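You operate a simulated robot arm through the tools that you are given. There is no shell and no other tool. Be economical: measure what you need, move in short steps, check, and stop when the job is done.

You run a simulated two-armed robot. Do the job below in one go: nothing can be reset, and whatever is moved stays where it is left.

Task
Wipe the black tile and calibrate the gloss meter on it.
Fine: blue pad, put back; head at TILE, press CAL; end with the head at PARK and the meter off. Set down upright: blue pad. Where these are worked on the way, their far stop is far enough and under half their travel is too little: meter head. What is to be rubbed or washed off counts as gone when no trace of it is left.
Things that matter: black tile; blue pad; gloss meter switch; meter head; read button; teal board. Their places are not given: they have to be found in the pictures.

It is judged by the outcome, as a careful person would: the job done as asked, and still so three seconds after it is handed in. It fails if anything else is knocked over, pushed out of place, dropped, spilled or broken.

Robot
Two 7-joint arms with fingered hands on one trunk that stands fixed in place. Base frame: the origin is at the foot of the trunk, x ahead of it, y to its left, z up. Lengths are in mm, angles in degrees, forces in N, time in s.
The left shoulder is at [20, 269, 1172], the right one opposite. Payload 5 kg a hand.
The TCP of each hand is the grasp point between the finger pads, 42 mm short of the fingertips. In the tool frame z runs along the fingers and y along their closing line. Largest opening 208 mm; the body of the gripper starts 119 mm behind the TCP. The gripper is a hand of 4 fingers: y runs from the thumb to the fingers, the wrist lies at [0, 0, -317] in the tool frame, and closing takes about 1.5 s.
Orientation is that of the tool frame in the base frame, as a unit quaternion [w, x, y, z]. With the fingers straight down and closing along the base's y, the tool's x points along the base's -x, its y along +y and its z along -z.

Tools
- The arms move only by the tool nudge_tool. It takes "left_moves", "right_moves" or both (then of equal length, played together; a hand with none holds still); each is a list that holds one entry, the list of rows, each a list of 7 numbers: the turn, a rotation vector about the tool's x, y, z in units of 6 degrees (1.0 is 6 degrees), then the shift along the tool's x, y, z in units of 30 mm (1.0 is 30 mm), then the gripper command, from -1 (shut) to 1 (fully open), values between in proportion. In form: [[[wx, wy, wz, tx, ty, tz, jaw], ...]]. A call has 1 to 12 rows; each row shifts and turns the commanded pose from where the row before left it, along the tool's axes as they then stand. A call with a number of a shift or a turn outside -1 to 1 is refused whole. Rows are played at 5 a second. More than 50 mm and 8.6 degrees between two rows, or a gripper value outside its range, and nothing of the call is played. Where a pose cannot be reached the arm comes as near as it can. A force on the tool above 50 N (or 10 N above the force at the start of the call, whichever is more), or a blocked arm, ends the call early, and 0.2 s more pass. The fingers move at their own pace (about 153 mm/s each) and stop on an object; they squeeze with about 33 N. The grip force told is the motor's: it shows also when the fingers shut on nothing. Time passes only in rows, and 0.2 s behind the last, so rows that do not move let the fingers close. It gives the time, the measured TCP pose, the force on the tool (base axes), the opening and the grip force at its end, in the units of the frame above (readings bear some noise), with the torque about the TCP (base axes, N m) and any sound that the robot's microphone picked up.
- Cameras (640 x 400 px; columns grow to the right, rows downward): "scene" is now at [150.4, 40.2, 1442.7]; the picture's right is [0.46, -0.89, 0.00], its down [-0.47, -0.24, -0.85] and it looks along [0.76, 0.39, -0.52] (base axes); focal length 323 px, centre (320, 200). "left" rides on the left gripper at [-93, 1, -146] in its tool frame; the picture's right is [-0.01, -1.00, 0.00], its down [0.84, -0.01, -0.54] and it looks along [0.54, -0.01, 0.84] (tool axes); focal length 280 px, centre (320, 200). "right" rides on the right gripper at [93, 1, -146] in its tool frame; the picture's right is [-0.02, 1.00, 0.00], its down [-0.84, -0.01, -0.54] and it looks along [-0.54, -0.01, 0.84] (tool axes); focal length 280 px, centre (320, 200).
- capture(camera): a new picture of that camera. No time passes.
- move_column(by): slides the trunk up (or, below 0, down) by that many mm; the arms and the scene camera ride with it, the base frame stays. It gives what a move gives, with no picture.
- set_grasp(shape, hand): the hand has 4 fingers and takes this shape, open, in about a second: jaw (thumb against the fingers, like two jaws); tri (thumb and two fingers); tip (a fingertip pinch); poke (one finger out to press); point (the index stretched); flat (the hand flat); cup (the hand cupped); fist (a fist). The gripper value then closes the fingers along that shape, each until it touches; the sizes above hold for jaw. It gives what a move gives, with no picture.
- turn_head(pan, tilt): turns the head with the scene camera to pan (to the left, within 80 degrees either way) and tilt (down, from -29 to 69), counted from straight ahead of the robot. It gives what a move gives.
- locate(camera, pixels): for up to 12 pixels [column, row] of the newest picture of that camera ("zoom" is the newest enlarged one), the place [x, y, z] in the base frame of the surface seen there, good to about 2 mm. No time passes.
- close_up(camera, box): a new picture of the part [left, top, right, bottom] of that camera's present view, enlarged. No time passes.
- finish_job(): hands the job in; it is judged then, once.

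Work in short steps. Measure before you move; look again where a grasp or a placing could have gone wrong, and mend it. You have 80 turns and 44 pictures in all, those below and enlarged ones among them. Open the grippers and draw the arms clear of the work before you hand the job in, unless the task says otherwise; then end with one line.

The tools are called after "Request:" by a JSON object that holds its "api" and its "payload". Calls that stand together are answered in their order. nudge_tool: Moves the arms, as the interface text tells. Its arguments: {"type":"object","properties":{"left_moves":{"type":"array","items":{"type":"array","items":{"type":"array","items":{"type":"number"}}}},"right_moves":{"type":"array","items":{"type":"array","items":{"type":"array","items":{"type":"number"}}}}},"required":[]} The other tools are called the same way: move_column (by) slides the trunk up or down; set_grasp (shape, hand) gives the hand a shape; turn_head (pan, tilt) turns the head that bears the scene camera; capture (camera) takes a picture; locate (camera, pixels) gives the place of the surface under pixels of a picture; close_up (camera, box) takes an enlarged picture of a part of a camera's view; finish_job () hands the job in.

At the start:

```text
clock: 0.0
left_tool_pos: [575.4, 643.8, 1244.5]
left_tool_rot: [0.001, -0.219, 0.976, 0.0]
left_wrist_force: [0.5, 0.3, 0.0]
left_torque: [0.0, 0.01, 0.0]
left_grip_width: 207.9
left_grasp_force: 0.1
left_shape: jaw
right_tool_pos: [571.4, -0.7, 1202.6]
right_tool_rot: [0.0, -0.22, 0.975, 0.0]
right_wrist_force: [-0.3, 0.4, -0.2]
right_torque: [0.02, 0.0, 0.0]
right_grip_width: 207.8
right_grasp_force: 0.2
right_shape: jaw
trunk travel left (down, up): [-550.0, 71.0]
head pan, tilt: [27.2, 31.6]
```

scene: 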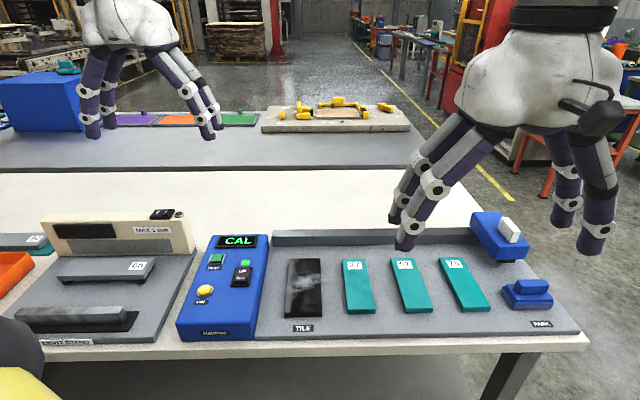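
right: 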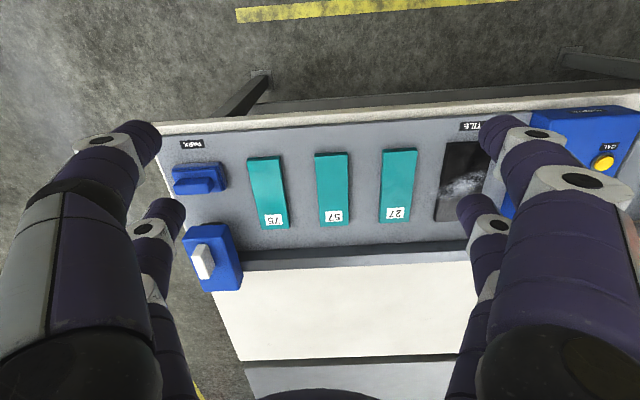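
left: 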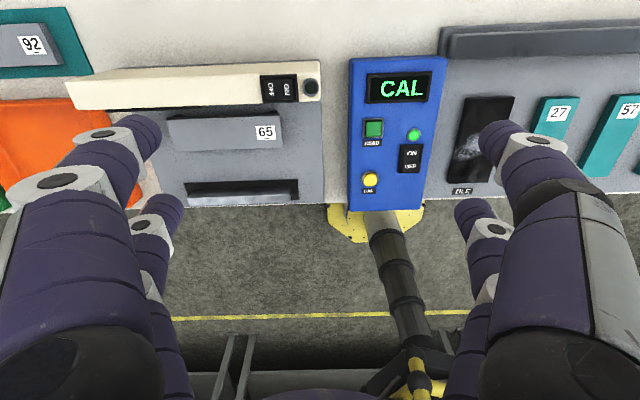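

The scene shows a blue console, black tile at (303,288), teal boards, and two blue items near (500,235) and (530,292). I take close-ups to tell which is the pad and which the head.

Request:
{"api": "close_up", "payload": {"camera": "scene", "box": [420, 200, 600, 340]}}

Request:
{"api": "close_up", "payload": {"camera": "scene", "box": [170, 220, 350, 345]}}

Request:
{"api": "locate", "payload": {"camera": "scene", "pixels": [[290, 262], [322, 262], [286, 316], [320, 316], [510, 230], [485, 235], [531, 287], [527, 303], [205, 291], [216, 260], [242, 276], [303, 328]]}}

```text
2.86 times, centred on (510, 270) of scene
```

zoom: 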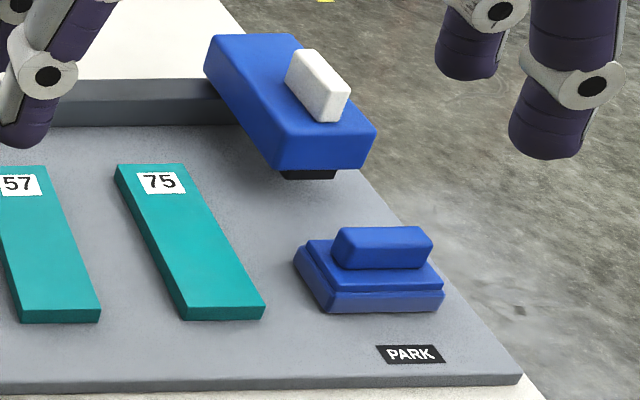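

```text
3.20 times, centred on (260, 282) of scene
```

zoom: 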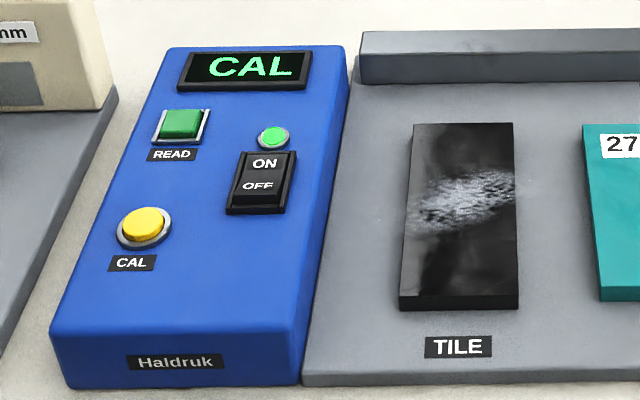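

```text
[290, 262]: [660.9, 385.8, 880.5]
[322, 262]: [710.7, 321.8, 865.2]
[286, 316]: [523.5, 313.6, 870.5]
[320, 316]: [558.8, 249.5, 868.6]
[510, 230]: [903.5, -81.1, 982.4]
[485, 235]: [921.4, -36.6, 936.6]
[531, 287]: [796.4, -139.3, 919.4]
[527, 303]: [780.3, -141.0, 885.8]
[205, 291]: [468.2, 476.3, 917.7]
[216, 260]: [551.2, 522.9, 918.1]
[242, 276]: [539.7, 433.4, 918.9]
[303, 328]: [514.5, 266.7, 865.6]
```

The head (with white knob) rides the rear rail and the blue pad sits by PARK. I measure corners precisely.

Request:
{"api": "close_up", "payload": {"camera": "scene", "box": [420, 200, 600, 340]}}

Request:
{"api": "locate", "payload": {"camera": "zoom", "pixels": [[340, 230], [430, 230], [340, 262], [424, 264], [310, 243], [440, 287], [330, 290], [325, 308], [290, 65], [345, 95], [325, 120], [298, 50]]}}

Request:
{"api": "locate", "payload": {"camera": "zoom", "pixels": [[215, 45], [290, 40], [370, 130], [285, 137], [280, 160], [310, 175], [130, 90], [130, 115], [510, 375], [190, 315], [260, 312], [183, 168]]}}

Request:
{"api": "locate", "payload": {"camera": "scene", "pixels": [[288, 260], [320, 261], [286, 314], [318, 314], [274, 236], [390, 233], [262, 335], [345, 262], [300, 285], [310, 275], [190, 332], [245, 333]]}}

```text
2.86 times, centred on (510, 270) of scene
```

zoom: 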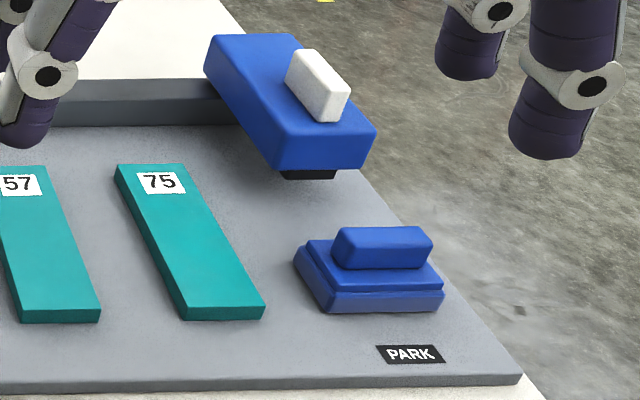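

```text
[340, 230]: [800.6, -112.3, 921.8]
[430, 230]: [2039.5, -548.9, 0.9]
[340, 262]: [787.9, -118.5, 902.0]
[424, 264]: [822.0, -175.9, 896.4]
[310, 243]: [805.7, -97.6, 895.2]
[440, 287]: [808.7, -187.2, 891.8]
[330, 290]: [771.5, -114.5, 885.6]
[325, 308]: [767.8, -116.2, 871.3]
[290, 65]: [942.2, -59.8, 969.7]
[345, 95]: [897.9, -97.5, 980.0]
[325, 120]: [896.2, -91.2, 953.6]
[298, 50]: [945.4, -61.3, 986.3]
```

```text
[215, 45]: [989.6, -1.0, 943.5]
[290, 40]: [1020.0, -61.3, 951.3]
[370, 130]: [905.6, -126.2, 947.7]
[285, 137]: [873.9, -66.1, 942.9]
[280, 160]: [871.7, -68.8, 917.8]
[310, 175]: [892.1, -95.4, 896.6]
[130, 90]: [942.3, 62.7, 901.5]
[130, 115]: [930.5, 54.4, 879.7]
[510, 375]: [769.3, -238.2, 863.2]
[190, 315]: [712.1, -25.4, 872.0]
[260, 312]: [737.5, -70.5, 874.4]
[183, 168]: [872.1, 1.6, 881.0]
```

```text
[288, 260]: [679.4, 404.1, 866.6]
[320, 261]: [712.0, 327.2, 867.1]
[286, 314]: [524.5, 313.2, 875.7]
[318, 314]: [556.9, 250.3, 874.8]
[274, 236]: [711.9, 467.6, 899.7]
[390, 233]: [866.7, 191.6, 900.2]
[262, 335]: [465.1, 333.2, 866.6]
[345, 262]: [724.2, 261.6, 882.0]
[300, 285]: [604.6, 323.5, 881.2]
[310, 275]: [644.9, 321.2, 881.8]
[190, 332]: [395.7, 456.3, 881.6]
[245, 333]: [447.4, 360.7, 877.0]
```

Board axes: u (right) ≈ (0.475,-0.880), v (back) ≈ (0.880,0.475). I check pad, head and buttons from the wrist cameras.

Request:
{"api": "close_up", "payload": {"camera": "right", "box": [150, 130, 310, 300]}}

Request:
{"api": "locate", "payload": {"camera": "right", "pixels": [[176, 180], [176, 192], [213, 179], [213, 190], [175, 170], [219, 163], [222, 185], [175, 193], [193, 250], [205, 243], [215, 265], [203, 275]]}}

Request:
{"api": "locate", "payload": {"camera": "left", "pixels": [[370, 180], [373, 128], [412, 150], [410, 165], [412, 148], [408, 168], [412, 134], [356, 205], [421, 205], [352, 65], [440, 62], [400, 158]]}}

```text
2.35 times, centred on (230, 215) of right
```

zoom: 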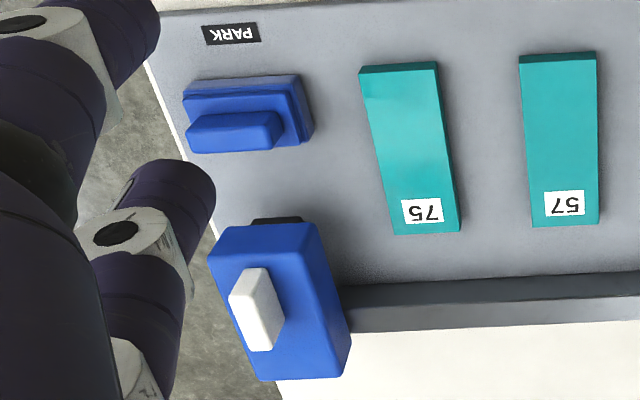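

```text
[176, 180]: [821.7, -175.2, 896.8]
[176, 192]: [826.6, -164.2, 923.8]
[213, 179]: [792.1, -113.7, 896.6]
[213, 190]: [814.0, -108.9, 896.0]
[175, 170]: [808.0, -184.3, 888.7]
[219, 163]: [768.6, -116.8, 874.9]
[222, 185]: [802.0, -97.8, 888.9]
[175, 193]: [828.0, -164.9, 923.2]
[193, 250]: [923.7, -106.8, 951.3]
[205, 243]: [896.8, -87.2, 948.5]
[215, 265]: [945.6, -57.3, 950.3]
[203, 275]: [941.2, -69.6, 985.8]
```

```text
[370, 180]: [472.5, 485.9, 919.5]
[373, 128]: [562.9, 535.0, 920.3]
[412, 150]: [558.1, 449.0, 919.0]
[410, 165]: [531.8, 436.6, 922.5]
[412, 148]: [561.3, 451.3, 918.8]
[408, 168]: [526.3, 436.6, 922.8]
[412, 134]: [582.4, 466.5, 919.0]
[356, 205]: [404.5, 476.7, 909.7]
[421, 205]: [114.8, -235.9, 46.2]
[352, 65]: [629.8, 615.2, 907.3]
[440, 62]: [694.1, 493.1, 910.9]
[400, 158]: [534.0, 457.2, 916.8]
```

Pad handle centre is ~(818,-138), z 896–924, running along u; fingers must close along v. I turn the right hand +89° about its z, at height.

Request:
{"api": "nudge_tool", "payload": {"right_moves": [[[0, 0, 1, 0, 0, 0, 1], [0, 0, 1, 0, 0, 0, 1], [0, 0, 1, 0, 0, 0, 1], [0, 0, 1, 0, 0, 0, 1], [0, 0, 1, 0, 0, 0, 1], [0, 0, 1, 0, 0, 0, 1], [0, 0, 1, 0, 0, 0, 1], [0, 0, 1, 0, 0, 0, 1], [0, 0, 1, 0, 0, 0, 1], [0, 0, 1, 0, 0, 0, 1], [0, 0, 1, 0, 0, 0, 1], [0, 0, 1, 0, 0, 0, 1]]]}}

```text
clock: 2.6
left_tool_pos: [575.9, 642.7, 1244.7]
left_tool_rot: [0.0, -0.22, 0.975, 0.0]
left_wrist_force: [-0.7, 1.2, 0.5]
left_torque: [-0.08, -0.12, 0.04]
left_grip_width: 207.8
left_grasp_force: 0.1
left_shape: jaw
right_tool_pos: [570.6, 1.1, 1203.7]
right_tool_rot: [0.001, 0.396, 0.918, 0.0]
right_wrist_force: [-0.1, 0.7, -0.1]
right_torque: [-0.09, -0.05, -0.01]
right_grip_width: 207.6
right_grasp_force: 0.1
right_shape: jaw
trunk travel left (down, up): [-550.0, 71.0]
head pan, tilt: [27.2, 31.6]
```

Rotation works. I finish the turn (16.8°) and move above the pad at z≈1050.

Request:
{"api": "nudge_tool", "payload": {"right_moves": [[[0, 0, 1, 0, 0, 0, 0.2], [0, 0, 1, 0, 0, 0, 0.2], [0, 0, 0.8, 0, 0, 0, 0.2], [0, 0, 0, -0.98, 0.66, 0.62, 0.2], [0, 0, 0, -0.98, 0.66, 0.62, 0.2], [0, 0, 0, -0.98, 0.66, 0.62, 0.2], [0, 0, 0, -0.98, 0.66, 0.62, 0], [0, 0, 0, -0.98, 0.66, 0.62, -0.2], [0, 0, 0, -0.98, 0.66, 0.62, -0.3], [0, 0, 0, -0.98, 0.66, 0.62, -0.3], [0, 0, 0, -0.98, 0.66, 0.62, -0.3]]]}}

Request:
{"api": "capture", "payload": {"camera": "right"}}

```text
clock: 5.0
left_tool_pos: [577.5, 641.9, 1243.6]
left_tool_rot: [-0.001, -0.22, 0.976, 0.0]
left_wrist_force: [1.2, 0.0, -0.3]
left_torque: [0.05, 0.13, 0.0]
left_grip_width: 207.6
left_grasp_force: 0.0
left_shape: jaw
right_tool_pos: [845.6, -69.2, 1058.0]
right_tool_rot: [-0.005, 0.404, 0.915, 0.004]
right_wrist_force: [1.4, -0.9, -0.2]
right_torque: [0.12, 0.11, 0.0]
right_grip_width: 73.2
right_grasp_force: 0.1
right_shape: jaw
right hand out of reach, approached as far as the arm can: row 1, 2, 3, 6, 7
trunk travel left (down, up): [-550.0, 71.0]
head pan, tilt: [27.2, 31.6]
```

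```text
36 pictures are left
```

right: 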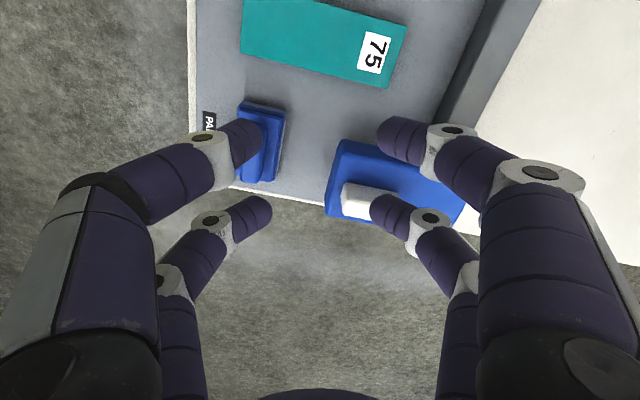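

The wrist stopped at yaw ≈42.5°. I move over the pad and try turning again there, since the arm heading differs.

Request:
{"api": "nudge_tool", "payload": {"right_moves": [[[0, 0, 0, -0.55, -1, 0, -0.3], [0, 0, 0, -0.55, -1, 0, -0.3], [0, 0, 0.5, 0, -0.2, 0, -0.3], [0, 0, 0.5, 0, 0, 0, -0.3], [0, 0, 0.5, 0, 0, 0, -0.3], [0, 0, 0.5, 0, 0, 0, -0.3], [0, 0, 0.5, 0, 0, 0, -0.3]]]}}

```text
clock: 6.6
left_tool_pos: [574.3, 643.3, 1244.1]
left_tool_rot: [-0.001, -0.219, 0.976, 0.0]
left_wrist_force: [-0.3, 0.6, -0.9]
left_torque: [-0.01, -0.01, 0.04]
left_grip_width: 207.9
left_grasp_force: 0.1
left_shape: jaw
right_tool_pos: [829.3, -139.8, 1064.6]
right_tool_rot: [-0.009, 0.445, 0.896, 0.005]
right_wrist_force: [0.4, 0.2, -0.1]
right_torque: [-0.05, 0.0, -0.02]
right_grip_width: 72.9
right_grasp_force: 0.0
right_shape: jaw
right hand out of reach, approached as far as the arm can: row 4, 5, 6, 7
trunk travel left (down, up): [-550.0, 71.0]
head pan, tilt: [27.2, 31.6]
```

Limit is ~37° here versus 26.5° desired. I try the opposite turn (toward −91° from neutral), still at height.

Request:
{"api": "nudge_tool", "payload": {"right_moves": [[[0, 0, -1, 0, 0, -0.3, -0.3], [0, 0, -1, 0, 0, -0.3, -0.3], [0, 0, -1, 0, 0, 0, -0.3], [0, 0, -1, 0, 0, 0, -0.3], [0, 0, -1, 0, 0, 0, -0.3], [0, 0, -1, 0, 0, 0, -0.3], [0, 0, -1, 0, 0, 0, -0.3], [0, 0, -1, 0, 0, 0, -0.3], [0, 0, -1, 0, 0, 0, -0.3], [0, 0, -1, 0, 0, 0, -0.3], [0, 0, -1, 0, 0, 0, -0.3], [0, 0, -1, 0, 0, 0, -0.3]]]}}

Request:
{"api": "nudge_tool", "payload": {"right_moves": [[[0, 0, -1, 0, 0, 0, -0.3], [0, 0, -1, 0, 0, 0, -0.3], [0, 0, -1, 0, 0, 0, -0.3], [0, 0, -1, 0, 0, 0, -0.3], [0, 0, -1, 0, 0, 0, -0.3], [0, 0, -1, 0, 0, 0, -0.3], [0, 0, -1, 0, 0, 0, -0.3], [0, 0, -1, 0, 0, 0, -0.3], [0, 0, -1, 0, 0, 0, -0.3], [0, 0, -1, 0, 0, 0, -0.3], [0, 0, -1, 0, 0, 0, -0.3], [0, 0, -1, 0, 0, 0, -0.3]]]}}

Request:
{"api": "nudge_tool", "payload": {"right_moves": [[[0, 0, -1, 0, 0, 0, -0.3], [0, 0, -1, 0, 0, 0, -0.3], [0, 0, -1, 0, 0, 0, -0.3], [0, 0, -1, 0, 0, 0, -0.3], [0, 0, -0.2, 0, 0, 0, -0.3]]]}}

```text
clock: 9.2
left_tool_pos: [576.1, 642.1, 1243.8]
left_tool_rot: [0.0, -0.22, 0.976, 0.0]
left_wrist_force: [-0.8, 0.1, 0.4]
left_torque: [0.03, 0.01, -0.02]
left_grip_width: 207.6
left_grasp_force: 0.0
left_shape: jaw
right_tool_pos: [829.0, -139.5, 1082.8]
right_tool_rot: [-0.004, -0.167, 0.986, 0.009]
right_wrist_force: [-0.2, -0.6, -0.1]
right_torque: [0.04, 0.03, -0.01]
right_grip_width: 72.8
right_grasp_force: 0.1
right_shape: jaw
trunk travel left (down, up): [-550.0, 71.0]
head pan, tilt: [27.2, 31.6]
```

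```text
clock: 11.8
left_tool_pos: [576.0, 643.4, 1244.5]
left_tool_rot: [0.0, -0.22, 0.976, 0.001]
left_wrist_force: [0.7, -0.3, -0.8]
left_torque: [0.01, 0.04, 0.03]
left_grip_width: 207.8
left_grasp_force: 0.0
left_shape: jaw
right_tool_pos: [828.4, -140.7, 1081.1]
right_tool_rot: [-0.001, 0.715, -0.699, -0.01]
right_wrist_force: [-0.4, 0.3, 0.2]
right_torque: [-0.03, 0.03, 0.0]
right_grip_width: 73.0
right_grasp_force: 0.1
right_shape: jaw
trunk travel left (down, up): [-550.0, 71.0]
head pan, tilt: [27.2, 31.6]
```

```text
clock: 13.0
left_tool_pos: [575.7, 643.4, 1243.1]
left_tool_rot: [0.0, -0.22, 0.976, 0.001]
left_wrist_force: [-0.5, 0.8, 0.2]
left_torque: [0.01, -0.01, 0.0]
left_grip_width: 208.1
left_grasp_force: 0.1
left_shape: jaw
right_tool_pos: [829.0, -141.1, 1081.9]
right_tool_rot: [-0.004, 0.851, -0.525, -0.01]
right_wrist_force: [0.0, 0.5, -0.7]
right_torque: [0.01, 0.02, 0.0]
right_grip_width: 73.0
right_grasp_force: 0.0
right_shape: jaw
trunk travel left (down, up): [-550.0, 71.0]
head pan, tilt: [27.2, 31.6]
```

That direction works; closing line is now along −v. I correct by about (−7.6, +8.5) mm in tool axes, descend to z≈965 and look.

Request:
{"api": "nudge_tool", "payload": {"right_moves": [[[0, 0, 0, -0.25, 0.28, 0.9, -0.35], [0, 0, 0, 0, 0, 1, -0.4], [0, 0, 0, 0, 0, 1, -0.4], [0, 0, 0, 0, 0, 1, -0.4], [0, 0, 0, 0, 0, 0, -0.4]]]}}

Request:
{"api": "capture", "payload": {"camera": "right"}}

Request:
{"api": "close_up", "payload": {"camera": "scene", "box": [430, 170, 610, 330]}}

```text
clock: 14.2
left_tool_pos: [575.6, 641.6, 1244.0]
left_tool_rot: [0.0, -0.22, 0.975, 0.0]
left_wrist_force: [-1.0, -0.3, 0.5]
left_torque: [-0.03, -0.07, 0.03]
left_grip_width: 207.9
left_grasp_force: 0.1
left_shape: jaw
right_tool_pos: [817.5, -135.7, 967.5]
right_tool_rot: [-0.004, 0.85, -0.527, -0.009]
right_wrist_force: [-1.4, -0.7, -0.4]
right_torque: [-0.03, -0.07, 0.02]
right_grip_width: 62.7
right_grasp_force: 0.1
right_shape: jaw
trunk travel left (down, up): [-550.0, 71.0]
head pan, tilt: [27.2, 31.6]
```

```text
35 pictures are left
```

right: 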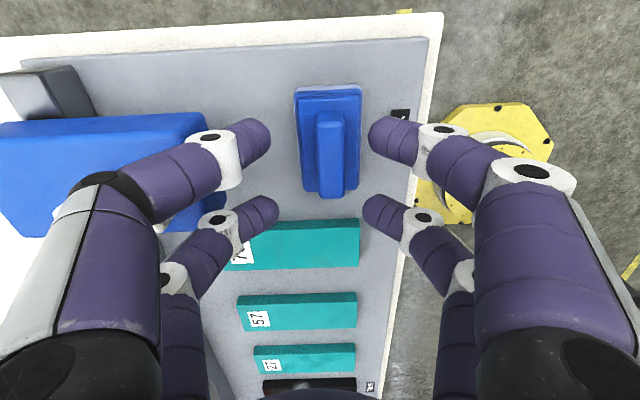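

```text
2.50 times, centred on (520, 250) of scene
```

zoom: 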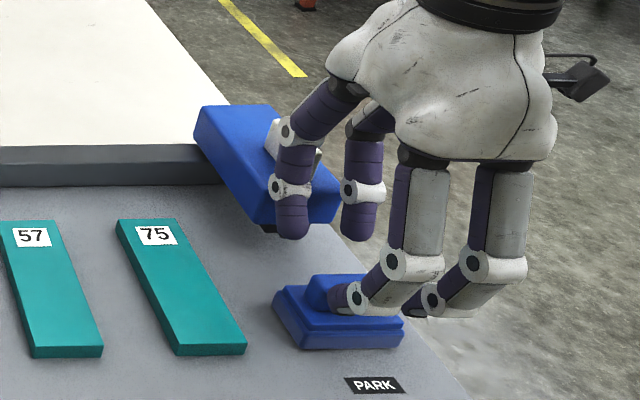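

Handle seen at (330,155). I locate its points for a final centring check.

Request:
{"api": "locate", "payload": {"camera": "right", "pixels": [[330, 115], [332, 195], [317, 155], [344, 155], [330, 155], [300, 95], [360, 92], [303, 188], [358, 188]]}}

```text
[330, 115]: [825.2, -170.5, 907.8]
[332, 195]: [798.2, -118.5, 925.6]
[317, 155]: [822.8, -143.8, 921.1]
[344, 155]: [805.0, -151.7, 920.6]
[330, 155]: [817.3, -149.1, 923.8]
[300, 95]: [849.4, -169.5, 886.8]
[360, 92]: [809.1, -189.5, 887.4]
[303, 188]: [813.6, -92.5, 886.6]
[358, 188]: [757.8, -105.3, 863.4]
```

Pad centre ≈(812,-142), base top 887, handle top 924. I correct and descend to TCP z≈934, then close.

Request:
{"api": "nudge_tool", "payload": {"right_moves": [[[0, 0, 0, 0.1, 0.25, 0.4, -0.4], [0, 0, 0, 0, 0, 0.4, -0.4], [0, 0, 0, 0, 0, 0.3, -0.4], [0, 0, 0, 0, 0, 0, -0.6], [0, 0, 0, 0, 0, 0, -0.8], [0, 0, 0, 0, 0, 0, -1], [0, 0, 0, 0, 0, 0, -1], [0, 0, 0, 0, 0, 0, -1], [0, 0, 0, 0, 0, 0, -1]]]}}

Request:
{"api": "capture", "payload": {"camera": "right"}}

```text
clock: 16.2
left_tool_pos: [575.2, 643.5, 1243.9]
left_tool_rot: [0.001, -0.22, 0.976, -0.001]
left_wrist_force: [0.1, -0.8, 0.2]
left_torque: [-0.06, 0.02, -0.03]
left_grip_width: 208.1
left_grasp_force: 0.1
left_shape: jaw
right_tool_pos: [811.0, -141.2, 936.1]
right_tool_rot: [-0.005, 0.85, -0.527, -0.008]
right_wrist_force: [2.4, 0.0, 28.9]
right_torque: [-0.14, -0.23, 0.23]
right_grip_width: 28.5
right_grasp_force: 32.8
right_shape: jaw
trunk travel left (down, up): [-550.0, 71.0]
head pan, tilt: [27.2, 31.6]
```

```text
33 pictures are left
```

right: 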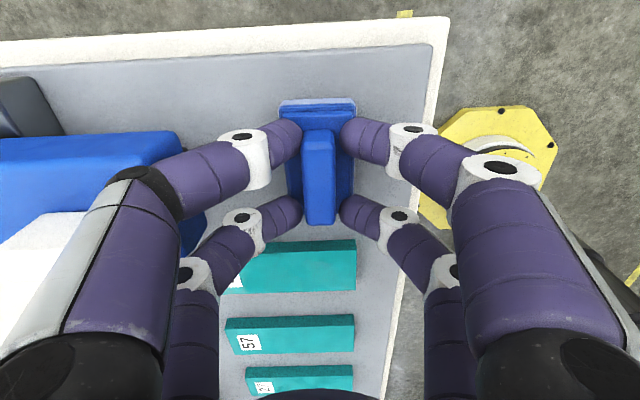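

Gripped at 28.5 mm. I lift 75 mm and check.

Request:
{"api": "nudge_tool", "payload": {"right_moves": [[[0, 0, 0, 0, 0, -0.3, -1], [0, 0, 0, 0, 0, -0.5, -1], [0, 0, 0, 0, 0, -0.8, -1], [0, 0, 0, 0, 0, -0.9, -1], [0, 0, 0, 0, 0, 0, -1]]]}}

Request:
{"api": "close_up", "payload": {"camera": "scene", "box": [430, 170, 610, 330]}}

```text
clock: 17.4
left_tool_pos: [575.6, 642.5, 1242.8]
left_tool_rot: [0.0, -0.22, 0.976, 0.0]
left_wrist_force: [-0.2, 0.7, 0.2]
left_torque: [0.05, 0.05, 0.0]
left_grip_width: 207.9
left_grasp_force: 0.1
left_shape: jaw
right_tool_pos: [811.8, -143.4, 1006.7]
right_tool_rot: [-0.004, 0.85, -0.527, -0.009]
right_wrist_force: [-0.3, -1.2, -0.8]
right_torque: [0.04, -0.02, -0.03]
right_grip_width: 27.9
right_grasp_force: 33.4
right_shape: jaw
trunk travel left (down, up): [-550.0, 71.0]
head pan, tilt: [27.2, 31.6]
```

```text
2.50 times, centred on (520, 250) of scene
```

zoom: 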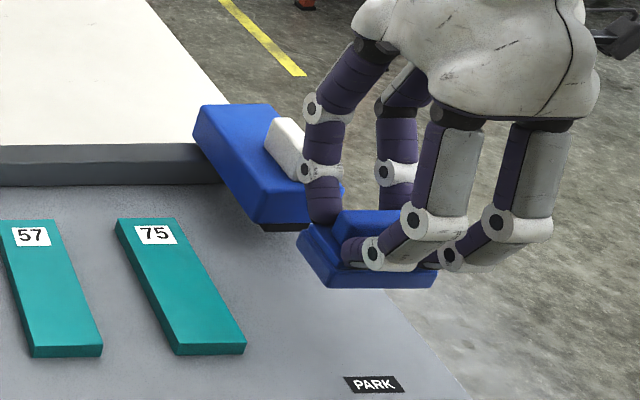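

Pad is held level. I carry it leftward (−u) over the boards toward the tile.

Request:
{"api": "nudge_tool", "payload": {"right_moves": [[[0, 0, 0, -1, 0, 0, -1], [0, 0, 0, -1, 0, 0, -1], [0, 0, 0, -1, 0, 0, -1], [0, 0, 0, -1, 0, 0, -1], [0, 0, 0, -1, 0, 0, -1], [0, 0, 0, -1, 0, 0, -1], [0, 0, 0, -1, 0, 0, -1], [0, 0, 0, -1, 0, 0, -1], [0, 0, 0, -1, 0, 0, -1], [0, 0, 0, -1, 0, 0, -1]]]}}

Request:
{"api": "nudge_tool", "payload": {"right_moves": [[[0, 0, 0, -1, 0, 0, -1], [0, 0, 0, -1, 0, 0, -1], [0, 0, 0, -1, 0, 0, -1], [0, 0, 0, -1, 0, 0, -1], [0, 0, 0, -1, 0, 0, -1], [0, 0, 0, -1, 0, 0, -1], [0, 0, 0, -0.75, -0.28, 0, -1]]]}}

Request:
{"api": "capture", "payload": {"camera": "scene"}}

```text
clock: 19.6
left_tool_pos: [576.2, 642.5, 1243.9]
left_tool_rot: [-0.001, -0.22, 0.976, -0.001]
left_wrist_force: [-0.1, 1.0, -0.3]
left_torque: [-0.12, -0.04, 0.02]
left_grip_width: 207.9
left_grasp_force: 0.1
left_shape: jaw
right_tool_pos: [677.3, 127.0, 1012.7]
right_tool_rot: [-0.004, 0.85, -0.527, -0.01]
right_wrist_force: [-0.2, -0.4, -0.5]
right_torque: [-0.03, -0.01, 0.0]
right_grip_width: 27.7
right_grasp_force: 32.9
right_shape: jaw
trunk travel left (down, up): [-550.0, 71.0]
head pan, tilt: [27.2, 31.6]
```

```text
clock: 21.4
left_tool_pos: [575.7, 643.4, 1243.0]
left_tool_rot: [0.001, -0.22, 0.975, 0.0]
left_wrist_force: [0.3, -0.2, 0.5]
left_torque: [-0.02, -0.03, -0.01]
left_grip_width: 208.0
left_grasp_force: 0.0
left_shape: jaw
right_tool_pos: [629.9, 281.2, 1021.4]
right_tool_rot: [-0.007, 0.835, -0.55, -0.012]
right_wrist_force: [-1.3, -0.2, -0.7]
right_torque: [-0.03, -0.07, 0.0]
right_grip_width: 27.7
right_grasp_force: 32.8
right_shape: jaw
trunk travel left (down, up): [-550.0, 71.0]
head pan, tilt: [27.2, 31.6]
stopped in row 7 (right hand): the arm was blocked; the commanded pose is now the measured one
```

```text
31 pictures are left
```

scene: 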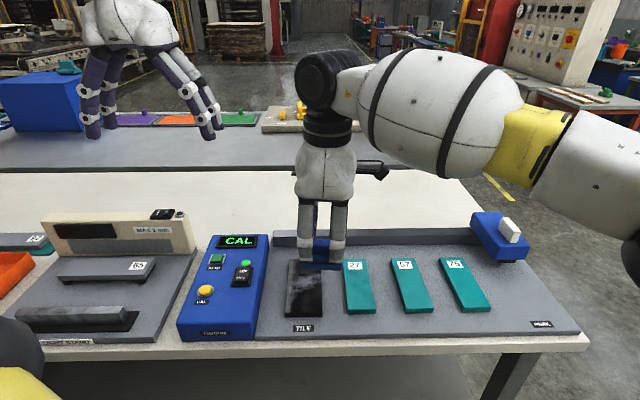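

The arm hit a wrist limit at u≈52, v≈688. I relax yaw by +30° (pad orientation is free during wiping), then move on.

Request:
{"api": "nudge_tool", "payload": {"right_moves": [[[0, 0, 1, 0, 0, 0, -1], [0, 0, 1, 0, 0, 0, -1], [0, 0, 1, 0, 0, 0, -1], [0, 0, 1, 0, 0, 0, -1], [0, 0, 1, 0, 0, 0, -1], [0, 0, 0, 0, 0, 0, -1]]]}}

```text
clock: 22.8
left_tool_pos: [576.2, 642.7, 1243.6]
left_tool_rot: [0.0, -0.22, 0.976, 0.0]
left_wrist_force: [-0.7, 0.2, -1.0]
left_torque: [-0.01, 0.0, -0.02]
left_grip_width: 208.0
left_grasp_force: 0.1
left_shape: jaw
right_tool_pos: [629.3, 281.4, 1021.2]
right_tool_rot: [0.003, -0.665, 0.747, 0.015]
right_wrist_force: [-0.8, -0.5, -0.9]
right_torque: [0.03, -0.01, 0.0]
right_grip_width: 27.5
right_grasp_force: 33.0
right_shape: jaw
trunk travel left (down, up): [-550.0, 71.0]
head pan, tilt: [27.2, 31.6]
```

Now I move over the white smear (u≈9, v≈690) and descend to just above the tile.

Request:
{"api": "nudge_tool", "payload": {"right_moves": [[[0, 0, 0, -0.6, 0.37, 0, -1], [0, 0, 0, -0.6, 0.37, 0, -1], [0, 0, 0, 0, 0, 0.8, -1], [0, 0, 0, 0, 0, 0.8, -1], [0, 0, 0, 0, 0, 0.3, -1], [0, 0, 0, 0, 0, 0, -1]]]}}

Request:
{"api": "close_up", "payload": {"camera": "scene", "box": [230, 190, 390, 340]}}

```text
clock: 24.4
left_tool_pos: [576.3, 641.2, 1244.8]
left_tool_rot: [0.001, -0.22, 0.976, 0.0]
left_wrist_force: [-0.1, 0.0, 0.6]
left_torque: [0.06, 0.0, -0.03]
left_grip_width: 207.9
left_grasp_force: 0.2
left_shape: jaw
right_tool_pos: [656.1, 283.3, 983.9]
right_tool_rot: [0.015, -0.639, 0.769, 0.021]
right_wrist_force: [-0.4, -0.7, -1.0]
right_torque: [0.05, -0.08, 0.01]
right_grip_width: 27.6
right_grasp_force: 33.1
right_shape: jaw
trunk travel left (down, up): [-550.0, 71.0]
head pan, tilt: [27.2, 31.6]
stopped in row 6 (right hand): the arm was blocked; the commanded pose is now the measured one
```

```text
2.67 times, centred on (310, 265) of scene
```

zoom: 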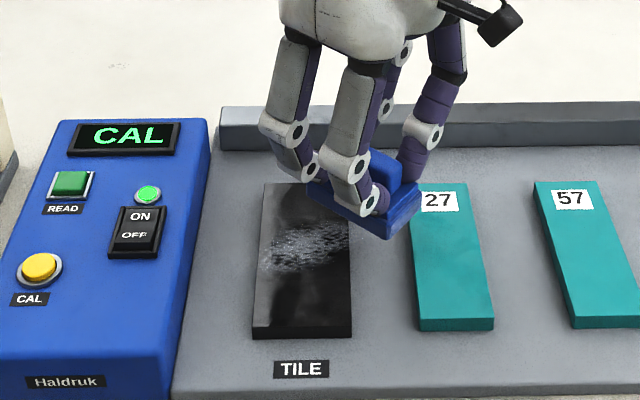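

The right arm was blocked when reaching so far across. I look at the overall picture to see whether it is contact or a limit.

Request:
{"api": "turn_head", "payload": {"pan": 0, "tilt": 45}}

Request:
{"api": "capture", "payload": {"camera": "scene"}}

```text
clock: 25.3
left_tool_pos: [575.8, 641.7, 1243.4]
left_tool_rot: [0.0, -0.22, 0.976, 0.0]
left_wrist_force: [1.1, 0.1, 0.2]
left_torque: [-0.05, 0.04, -0.01]
left_grip_width: 208.0
left_grasp_force: 0.1
left_shape: jaw
right_tool_pos: [656.7, 283.1, 984.8]
right_tool_rot: [0.015, -0.638, 0.77, 0.021]
right_wrist_force: [0.5, 0.9, -0.6]
right_torque: [0.03, 0.01, 0.02]
right_grip_width: 27.6
right_grasp_force: 33.4
right_shape: jaw
trunk travel left (down, up): [-550.0, 71.0]
head pan, tilt: [0.0, 45.0]
```

```text
29 pictures are left
```

scene: 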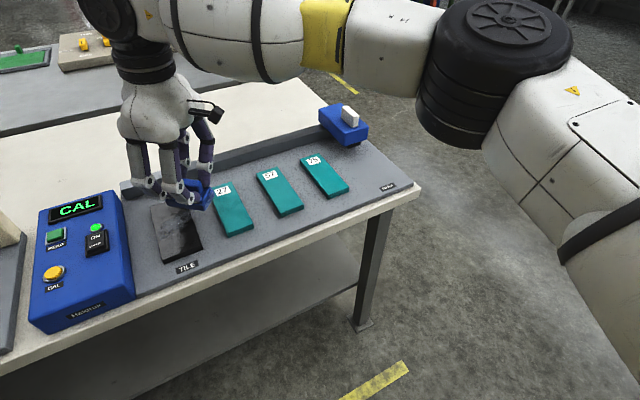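

No collision visible; it looks like a joint limit. I lift a little and turn back to neutral yaw (+54°), pad lengthwise along the tile.

Request:
{"api": "nudge_tool", "payload": {"right_moves": [[[0, 0, 0, 0, 0, -0.8, -1], [0, 0, 1, 0, 0, 0, -1], [0, 0, 1, 0, 0, 0, -1], [0, 0, 1, 0, 0, 0, -1], [0, 0, 1, 0, 0, 0, -1], [0, 0, 1, 0, 0, 0, -1], [0, 0, 1, 0, 0, 0, -1], [0, 0, 1, 0, 0, 0, -1], [0, 0, 1, 0, 0, 0, -1], [0, 0, 1, 0, 0, 0, -1], [0, 0, 0, 0, 0, 0, -1]]]}}

```text
clock: 27.7
left_tool_pos: [576.6, 642.5, 1243.6]
left_tool_rot: [0.0, -0.22, 0.975, 0.001]
left_wrist_force: [-0.7, 0.1, 0.3]
left_torque: [0.01, 0.0, 0.0]
left_grip_width: 207.8
left_grasp_force: 0.0
left_shape: jaw
right_tool_pos: [663.3, 277.1, 1010.2]
right_tool_rot: [0.005, -0.215, 0.976, 0.027]
right_wrist_force: [-0.7, -0.5, -0.5]
right_torque: [0.0, 0.01, -0.01]
right_grip_width: 27.5
right_grasp_force: 33.6
right_shape: jaw
trunk travel left (down, up): [-550.0, 71.0]
head pan, tilt: [0.0, 45.0]
```

Yaw is neutral now. I correct a 3° tilt and shift 61 mm left, 25 mm forward.

Request:
{"api": "nudge_tool", "payload": {"right_moves": [[[0.24, 0.1, 0, 0.3, 0.5, 0, -1], [0.24, 0.1, 0, 0.3, 0.5, 0, -1], [0, 0, 0, 0.23, 0.5, 0, -1], [0, 0, 0, 0, 0.5, 0, -1], [0, 0, 0, 0, 0, 0, -1]]]}}

```text
clock: 29.1
left_tool_pos: [577.2, 641.4, 1243.6]
left_tool_rot: [0.0, -0.219, 0.976, 0.0]
left_wrist_force: [1.3, -0.9, -0.2]
left_torque: [0.11, 0.1, 0.0]
left_grip_width: 207.6
left_grasp_force: 0.1
left_shape: jaw
right_tool_pos: [680.5, 259.1, 1027.2]
right_tool_rot: [0.0, -0.167, 0.986, 0.013]
right_wrist_force: [-0.1, -1.4, -0.5]
right_torque: [0.07, 0.01, -0.01]
right_grip_width: 27.4
right_grasp_force: 32.7
right_shape: jaw
right hand out of reach, approached as far as the arm can: row 4
trunk travel left (down, up): [-550.0, 71.0]
head pan, tilt: [0.0, 45.0]
stopped in row 5 (right hand): the arm was blocked; the commanded pose is now the measured one
```

The right arm can't reach the tile; I'll hand the pad over to the left hand via the free gap between boards 57 and 75, reachable by both. I measure that gap.

Request:
{"api": "close_up", "payload": {"camera": "scene", "box": [200, 130, 400, 260]}}

```text
3.08 times, centred on (300, 195) of scene
```

zoom: 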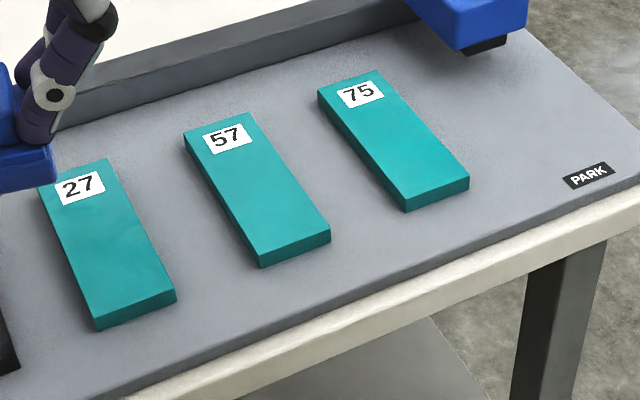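

I locate the board corners.

Request:
{"api": "locate", "payload": {"camera": "zoom", "pixels": [[250, 113], [330, 235], [329, 247], [258, 254], [318, 92], [406, 198], [405, 210], [468, 180], [380, 72], [330, 180], [350, 200], [300, 140]]}}

```text
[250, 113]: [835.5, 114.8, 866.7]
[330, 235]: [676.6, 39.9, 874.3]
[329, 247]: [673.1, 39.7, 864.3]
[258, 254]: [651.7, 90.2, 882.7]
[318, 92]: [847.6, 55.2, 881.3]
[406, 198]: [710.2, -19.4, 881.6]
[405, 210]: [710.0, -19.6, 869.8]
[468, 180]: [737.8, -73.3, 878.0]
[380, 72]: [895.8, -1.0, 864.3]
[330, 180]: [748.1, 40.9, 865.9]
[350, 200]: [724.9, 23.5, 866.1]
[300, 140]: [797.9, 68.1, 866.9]
```

Gap is u 286–354 (68 mm) versus pad ≈50 mm wide. I move right over its middle (759,46), aligning yaw to 118.4°.

Request:
{"api": "nudge_tool", "payload": {"right_moves": [[[0, 0, 0, 0, -1, 0, -1], [0, 0, -1, 0, 0, 0, -1], [0.25, -0.13, -0.53, 0, 0, 0, -1], [0, 0, 0, 0.15, -0.93, 0, -1], [0, 0, 0, 0.15, -0.93, 0, -1], [0, 0, 0, 0.15, -0.93, 0, -1], [0, 0, 0, 0.15, -0.93, 0, -1], [0, 0, 0, 0.15, -0.93, 0, -1], [0, 0, 0, 0.15, -0.93, 0, -1], [0, 0, 0, 0.15, -0.93, 0, -1], [0, 0, 0, 0, 0, 0, -1]]]}}

```text
clock: 31.5
left_tool_pos: [576.7, 643.3, 1242.7]
left_tool_rot: [0.0, -0.219, 0.976, 0.0]
left_wrist_force: [0.3, 0.3, -0.9]
left_torque: [-0.1, -0.04, 0.01]
left_grip_width: 207.8
left_grasp_force: 0.0
left_shape: jaw
right_tool_pos: [753.3, 51.4, 1026.2]
right_tool_rot: [0.011, -0.249, 0.968, 0.001]
right_wrist_force: [-0.1, -0.2, 0.0]
right_torque: [-0.1, -0.03, -0.02]
right_grip_width: 27.3
right_grasp_force: 33.2
right_shape: jaw
trunk travel left (down, up): [-550.0, 71.0]
head pan, tilt: [0.0, 45.0]
```

Aligned; I shift 7 mm right and lower to ~15 mm above the board, then look.

Request:
{"api": "nudge_tool", "payload": {"right_moves": [[[0, 0, 0, 0, -0.25, 0.8, -1], [0, 0, 0, 0, 0, 0.8, -1], [0, 0, 0, 0, 0, 0.5, -1], [0, 0, 0, 0, 0, 0, -1]]]}}

Request:
{"api": "close_up", "payload": {"camera": "scene", "box": [200, 130, 400, 260]}}

Request:
{"api": "capture", "payload": {"camera": "right"}}

```text
clock: 32.5
left_tool_pos: [576.5, 642.0, 1244.8]
left_tool_rot: [0.0, -0.22, 0.975, 0.001]
left_wrist_force: [0.1, -0.4, -0.7]
left_torque: [0.0, -0.02, 0.01]
left_grip_width: 208.0
left_grasp_force: 0.1
left_shape: jaw
right_tool_pos: [758.8, 44.2, 963.2]
right_tool_rot: [0.011, -0.249, 0.969, 0.0]
right_wrist_force: [-0.6, 0.6, -1.2]
right_torque: [-0.02, -0.02, 0.01]
right_grip_width: 27.4
right_grasp_force: 32.7
right_shape: jaw
trunk travel left (down, up): [-550.0, 71.0]
head pan, tilt: [0.0, 45.0]
```

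```text
3.08 times, centred on (300, 195) of scene
```

zoom: 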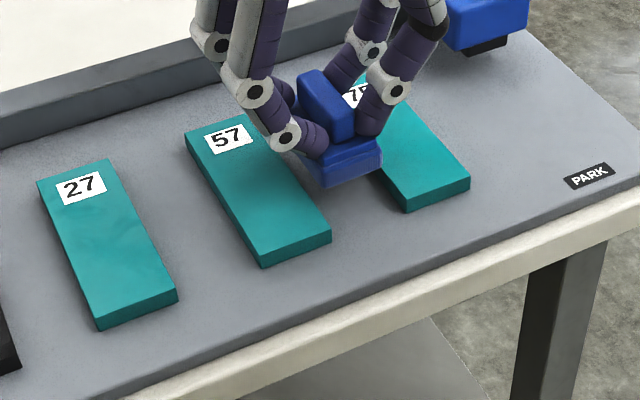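

```text
26 pictures are left
```

right: 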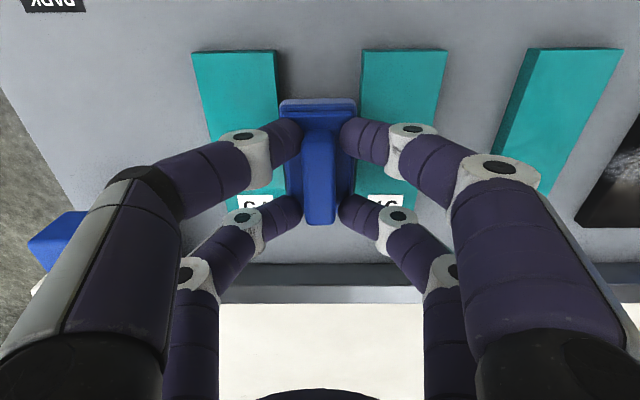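

I check pad edges against the gap edges numerically.

Request:
{"api": "locate", "payload": {"camera": "right", "pixels": [[283, 110], [353, 108], [283, 102], [354, 101], [276, 80], [362, 80], [278, 55], [361, 55], [290, 200], [350, 200]]}}

```text
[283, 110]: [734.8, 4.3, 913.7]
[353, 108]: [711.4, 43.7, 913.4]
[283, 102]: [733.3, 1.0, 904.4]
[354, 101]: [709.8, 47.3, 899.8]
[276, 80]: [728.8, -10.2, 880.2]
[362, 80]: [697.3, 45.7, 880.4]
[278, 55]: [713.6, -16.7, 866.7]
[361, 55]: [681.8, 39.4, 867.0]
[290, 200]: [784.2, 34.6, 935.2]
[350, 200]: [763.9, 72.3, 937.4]
```

Pad u 295.5–347.4, gap ≈288–355: well centred. I lower 27 mm, release to ~52 mm and rise.

Request:
{"api": "nudge_tool", "payload": {"right_moves": [[[0, 0, 0, 0, 0, 0.4, -1], [0, 0, 0, 0, 0, 0.3, -1], [0, 0, 0, 0, 0, 0.2, -1], [0, 0, 0, 0, 0, 0, -1]]]}}

```text
clock: 33.5
left_tool_pos: [576.9, 642.8, 1243.7]
left_tool_rot: [0.0, -0.22, 0.975, 0.001]
left_wrist_force: [-0.5, 0.4, 0.2]
left_torque: [0.02, 0.02, 0.01]
left_grip_width: 208.0
left_grasp_force: 0.0
left_shape: jaw
right_tool_pos: [758.8, 44.3, 936.8]
right_tool_rot: [0.012, -0.249, 0.968, 0.001]
right_wrist_force: [0.6, 0.2, 9.6]
right_torque: [-0.04, 0.48, 0.03]
right_grip_width: 27.2
right_grasp_force: 33.3
right_shape: jaw
trunk travel left (down, up): [-550.0, 71.0]
head pan, tilt: [0.0, 45.0]
```

Contact felt (9.6 N). I open and lift away, then withdraw to the right.

Request:
{"api": "nudge_tool", "payload": {"right_moves": [[[0, 0, 0, 0, 0, 0, -0.8], [0, 0, 0, 0, 0, 0, -0.6], [0, 0, 0, 0, 0, 0, -0.5], [0, 0, 0, 0, 0, 0, -0.45], [0, 0, 0, 0, 0, -0.5, -0.45], [0, 0, 0, 0, 0, -1, -0.45], [0, 0, 0, 0, 0, -1, -0.45], [0, 0, 0, 0, 0, -1, -0.45], [0, 0, 0, 0.3, -0.8, -1, -0.45], [0, 0, 0, 0.5, -0.8, -1, -0.45], [0, 0, 0, 0.5, -1, -0.5, -0.45], [0, 0, 0, 0.5, -1, 0, -0.45]]]}}

Request:
{"api": "nudge_tool", "payload": {"right_moves": [[[0, 0, 0, 0.5, -1, 0, -0.45], [0, 0, 0, 0.5, -1, 0, -0.45], [0, 0, 0, 0.5, -1, 0, -0.45], [0, 0, 0, 0.5, -1, 0, -0.45], [0, 0, 0, 0.5, -1, 0, -0.45], [0, 0, 0, 0.5, -1, 0, -0.45]]]}}

Request:
{"api": "capture", "payload": {"camera": "scene"}}

```text
clock: 36.1
left_tool_pos: [576.0, 642.4, 1243.9]
left_tool_rot: [0.0, -0.22, 0.976, 0.001]
left_wrist_force: [-0.3, -1.3, 0.4]
left_torque: [0.13, 0.04, 0.01]
left_grip_width: 207.9
left_grasp_force: 0.1
left_shape: jaw
right_tool_pos: [757.0, -78.8, 1114.7]
right_tool_rot: [0.011, -0.248, 0.969, 0.001]
right_wrist_force: [-0.3, -0.1, -0.3]
right_torque: [0.0, -0.05, 0.01]
right_grip_width: 57.1
right_grasp_force: 0.1
right_shape: jaw
trunk travel left (down, up): [-550.0, 71.0]
head pan, tilt: [0.0, 45.0]
```

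```text
clock: 37.5
left_tool_pos: [576.6, 641.5, 1243.9]
left_tool_rot: [0.001, -0.219, 0.976, 0.001]
left_wrist_force: [-0.1, -0.5, 0.2]
left_torque: [0.12, 0.02, 0.0]
left_grip_width: 208.1
left_grasp_force: 0.0
left_shape: jaw
right_tool_pos: [767.0, -281.1, 1112.4]
right_tool_rot: [0.011, -0.249, 0.969, 0.001]
right_wrist_force: [0.3, 0.2, 0.4]
right_torque: [0.01, 0.01, -0.01]
right_grip_width: 56.8
right_grasp_force: 0.1
right_shape: jaw
trunk travel left (down, up): [-550.0, 71.0]
head pan, tilt: [0.0, 45.0]
```

```text
25 pictures are left
```

scene: 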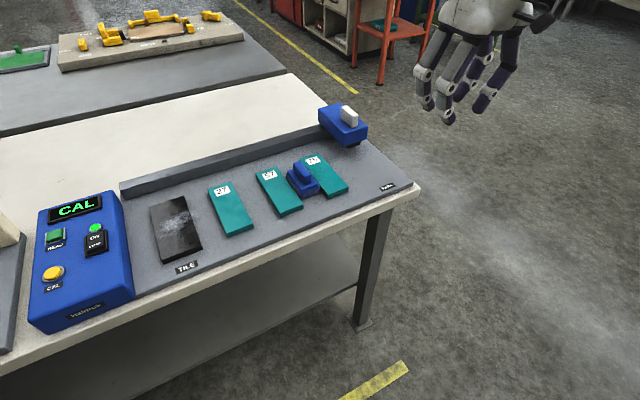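

Pad stands upright in the gap. Now the left hand: align yaw and travel above the pad at (759,44).

Request:
{"api": "nudge_tool", "payload": {"left_moves": [[[0, 0, -0.5, 0.18, -0.95, 0, 0], [0, 0, 0, 0.18, -0.95, 0, -0.2], [0, 0, 0, 0.18, -0.95, 0.3, -0.45], [0, 0, 0, 0.18, -0.95, 0.3, -0.45], [0, 0, 0, 0.18, -0.95, 0.3, -0.45], [0, 0, 0, 0.18, -0.95, 0.3, -0.45], [0, 0, 0, 0.18, -0.95, 0.4, -0.45], [0, 0, 0, 0.18, -0.95, 0.4, -0.45], [0, 0, 0, 0.18, -0.95, 0.4, -0.45], [0, 0, 0, 0.18, -0.95, 0.4, -0.45], [0, 0, 0, 0.18, -0.95, 0.4, -0.45], [0, 0, 0, 0.18, -0.95, 0.4, -0.45]]]}}

Request:
{"api": "nudge_tool", "payload": {"left_moves": [[[0, 0, 0, 0.2, -0.95, 0.4, -0.45], [0, 0, 0, 0.2, -0.95, 0.4, -0.45], [0, 0, 0, 0.2, -0.95, 0.4, -0.45], [0, 0, 0, 0.2, -0.95, 0.4, -0.45], [0, 0, 0, 0.2, -0.95, 0.4, -0.45], [0, 0, 0, 0.2, -0.95, 0.5, -0.45], [0, 0, 0, 0.2, -0.95, 0.5, -0.45], [0, 0, 0, 0.2, -0.95, 0.5, -0.45], [0, 0, 0, 0.2, -0.95, 0.5, -0.45], [0, 0, 0, 0, 0, 0, -0.45]]]}}

Request:
{"api": "capture", "payload": {"camera": "left"}}

```text
clock: 40.1
left_tool_pos: [680.1, 309.7, 1135.9]
left_tool_rot: [0.0, -0.245, 0.97, 0.0]
left_wrist_force: [-0.2, -0.7, 0.2]
left_torque: [0.06, 0.04, 0.01]
left_grip_width: 57.4
left_grasp_force: 0.1
left_shape: jaw
right_tool_pos: [767.6, -280.1, 1110.4]
right_tool_rot: [0.011, -0.249, 0.969, 0.001]
right_wrist_force: [1.2, -0.7, -1.1]
right_torque: [0.05, 0.08, -0.01]
right_grip_width: 57.0
right_grasp_force: 0.0
right_shape: jaw
trunk travel left (down, up): [-550.0, 71.0]
head pan, tilt: [0.0, 45.0]
```

```text
clock: 42.3
left_tool_pos: [705.8, 226.5, 1098.5]
left_tool_rot: [0.0, -0.245, 0.969, 0.0]
left_wrist_force: [-0.2, -0.5, -0.7]
left_torque: [0.0, 0.0, -0.01]
left_grip_width: 57.3
left_grasp_force: 0.1
left_shape: jaw
left hand out of reach, approached as far as the arm can: row 4, 5, 6, 7, 8, 9
right_tool_pos: [766.6, -280.3, 1113.2]
right_tool_rot: [0.011, -0.248, 0.969, 0.001]
right_wrist_force: [-0.2, 0.4, 1.3]
right_torque: [-0.01, -0.03, 0.0]
right_grip_width: 56.9
right_grasp_force: 0.1
right_shape: jaw
trunk travel left (down, up): [-550.0, 71.0]
head pan, tilt: [0.0, 45.0]
```

```text
24 pictures are left
```

left: 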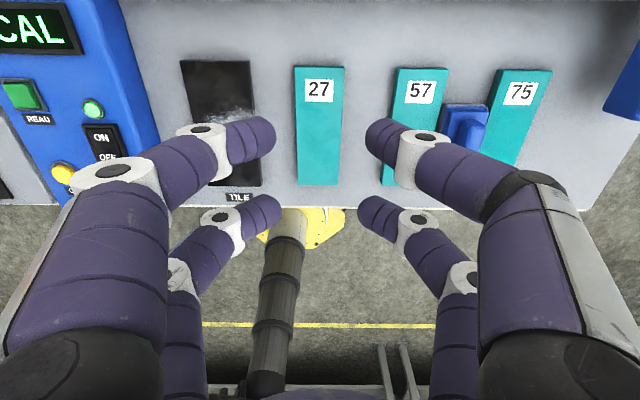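

The left arm runs out of range with this yaw. I test turning it +90° (closing along v), likely its comfortable side, and moving on at height.

Request:
{"api": "nudge_tool", "payload": {"left_moves": [[[0, 0, 1, 0, 0, 0, -0.45], [0, 0, 1, 0, 0, 0, -0.45], [0, 0, 1, 0, 0, 0, -0.45], [0, 0, 1, 0, 0, 0, -0.45], [0, 0, 1, 0, 0, 0, -0.45], [0, 0, 1, 0, 0, 0, -0.45], [0, 0, 1, 0, 0, 0, -0.45], [0, 0, 1, 0, 0, 0, -0.45], [0, 0, 1, 0, 0, 0, -0.45], [0, 0, 1, 0, 0, 0, -0.45], [0, 0, 1, 0, 0, 0, -0.45], [0, 0, 1, 0, 0, 0, -0.45]]]}}

Request:
{"api": "nudge_tool", "payload": {"left_moves": [[[0, 0, 1, 0, 0, 0, -0.45], [0, 0, 1, 0, 0, 0, -0.45], [0, 0, 1, 0, 0, 0, -0.45], [0, 0, 0, -1, 0, 0, -0.45], [0, 0, 0, -1, 0, 0, -0.45], [0, 0, 0, -1, 0, 0, -0.45], [0, 0, 0, -1, 0, 0, -0.45], [0, 0, 0, -1, 0, 0, -0.45], [0, 0, 0, -1, 0, 0, -0.45]]]}}

```text
clock: 44.9
left_tool_pos: [704.6, 226.7, 1097.9]
left_tool_rot: [-0.001, 0.371, 0.929, 0.0]
left_wrist_force: [-0.5, 0.8, 0.4]
left_torque: [-0.02, -0.03, 0.03]
left_grip_width: 57.3
left_grasp_force: 0.0
left_shape: jaw
right_tool_pos: [768.2, -279.2, 1112.4]
right_tool_rot: [0.01, -0.248, 0.969, 0.001]
right_wrist_force: [-0.5, 0.7, 0.2]
right_torque: [0.01, 0.0, -0.03]
right_grip_width: 57.0
right_grasp_force: 0.0
right_shape: jaw
trunk travel left (down, up): [-550.0, 71.0]
head pan, tilt: [0.0, 45.0]
```

```text
clock: 46.9
left_tool_pos: [705.1, 226.5, 1099.1]
left_tool_rot: [-0.001, 0.512, 0.859, -0.001]
left_wrist_force: [-0.1, 0.0, 0.0]
left_torque: [-0.04, -0.02, 0.0]
left_grip_width: 56.9
left_grasp_force: 0.0
left_shape: jaw
left hand out of reach, approached as far as the arm can: row 4, 5, 6, 7, 8, 9
right_tool_pos: [767.7, -279.8, 1113.7]
right_tool_rot: [0.011, -0.248, 0.969, 0.001]
right_wrist_force: [-0.3, 0.2, 0.0]
right_torque: [0.03, 0.01, -0.01]
right_grip_width: 57.0
right_grasp_force: 0.0
right_shape: jaw
trunk travel left (down, up): [-550.0, 71.0]
head pan, tilt: [0.0, 45.0]
```

Left is stuck at (705,226) regardless of yaw. I look at the arm postures.

Request:
{"api": "turn_head", "payload": {"pan": 20, "tilt": 35}}

Request:
{"api": "capture", "payload": {"camera": "scene"}}

```text
clock: 47.8
left_tool_pos: [705.6, 226.5, 1099.4]
left_tool_rot: [0.0, 0.512, 0.859, 0.0]
left_wrist_force: [-0.3, -0.3, 0.0]
left_torque: [-0.01, 0.02, 0.0]
left_grip_width: 57.1
left_grasp_force: 0.0
left_shape: jaw
right_tool_pos: [767.6, -279.5, 1113.2]
right_tool_rot: [0.011, -0.248, 0.969, 0.001]
right_wrist_force: [0.2, -0.5, -0.7]
right_torque: [-0.05, 0.01, 0.0]
right_grip_width: 57.3
right_grasp_force: 0.1
right_shape: jaw
trunk travel left (down, up): [-550.0, 71.0]
head pan, tilt: [20.0, 35.0]
```

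```text
23 pictures are left
```

scene: 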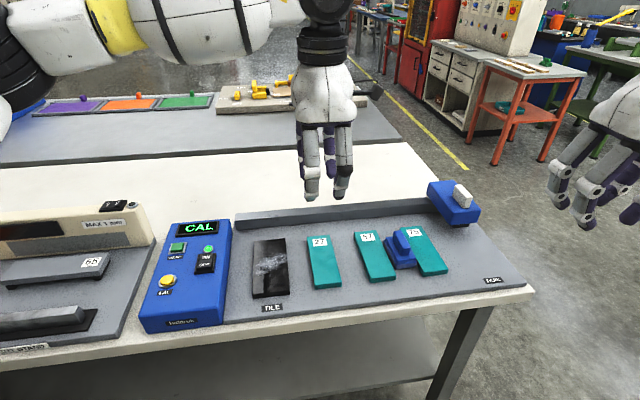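

I try lowering the left hand first (to z≈1010, clear of everything there), then crossing further.

Request:
{"api": "nudge_tool", "payload": {"left_moves": [[[0, 0, 0, 0, 0, 1, -0.45], [0, 0, 0, 0, 0, 1, -0.45], [0, 0, 0, 0, 0, 1, -0.45], [0, 0, 0, -1, 0, 0, -0.45], [0, 0, 0, -1, 0, 0, -0.45], [0, 0, 0, -1, 0, 0, -0.45], [0, 0, 0, -1, 0, 0, -0.45]]]}}

```text
clock: 49.4
left_tool_pos: [709.1, 221.2, 1007.7]
left_tool_rot: [0.002, 0.512, 0.859, -0.001]
left_wrist_force: [0.6, 0.0, -0.3]
left_torque: [0.01, 0.05, 0.03]
left_grip_width: 57.3
left_grasp_force: 0.1
left_shape: jaw
left hand out of reach, approached as far as the arm can: row 4, 5, 6, 7
right_tool_pos: [767.2, -278.4, 1112.3]
right_tool_rot: [0.01, -0.248, 0.969, 0.001]
right_wrist_force: [0.2, -0.3, -0.4]
right_torque: [0.0, 0.07, -0.01]
right_grip_width: 57.2
right_grasp_force: 0.2
right_shape: jaw
trunk travel left (down, up): [-550.0, 71.0]
head pan, tilt: [20.0, 35.0]
```

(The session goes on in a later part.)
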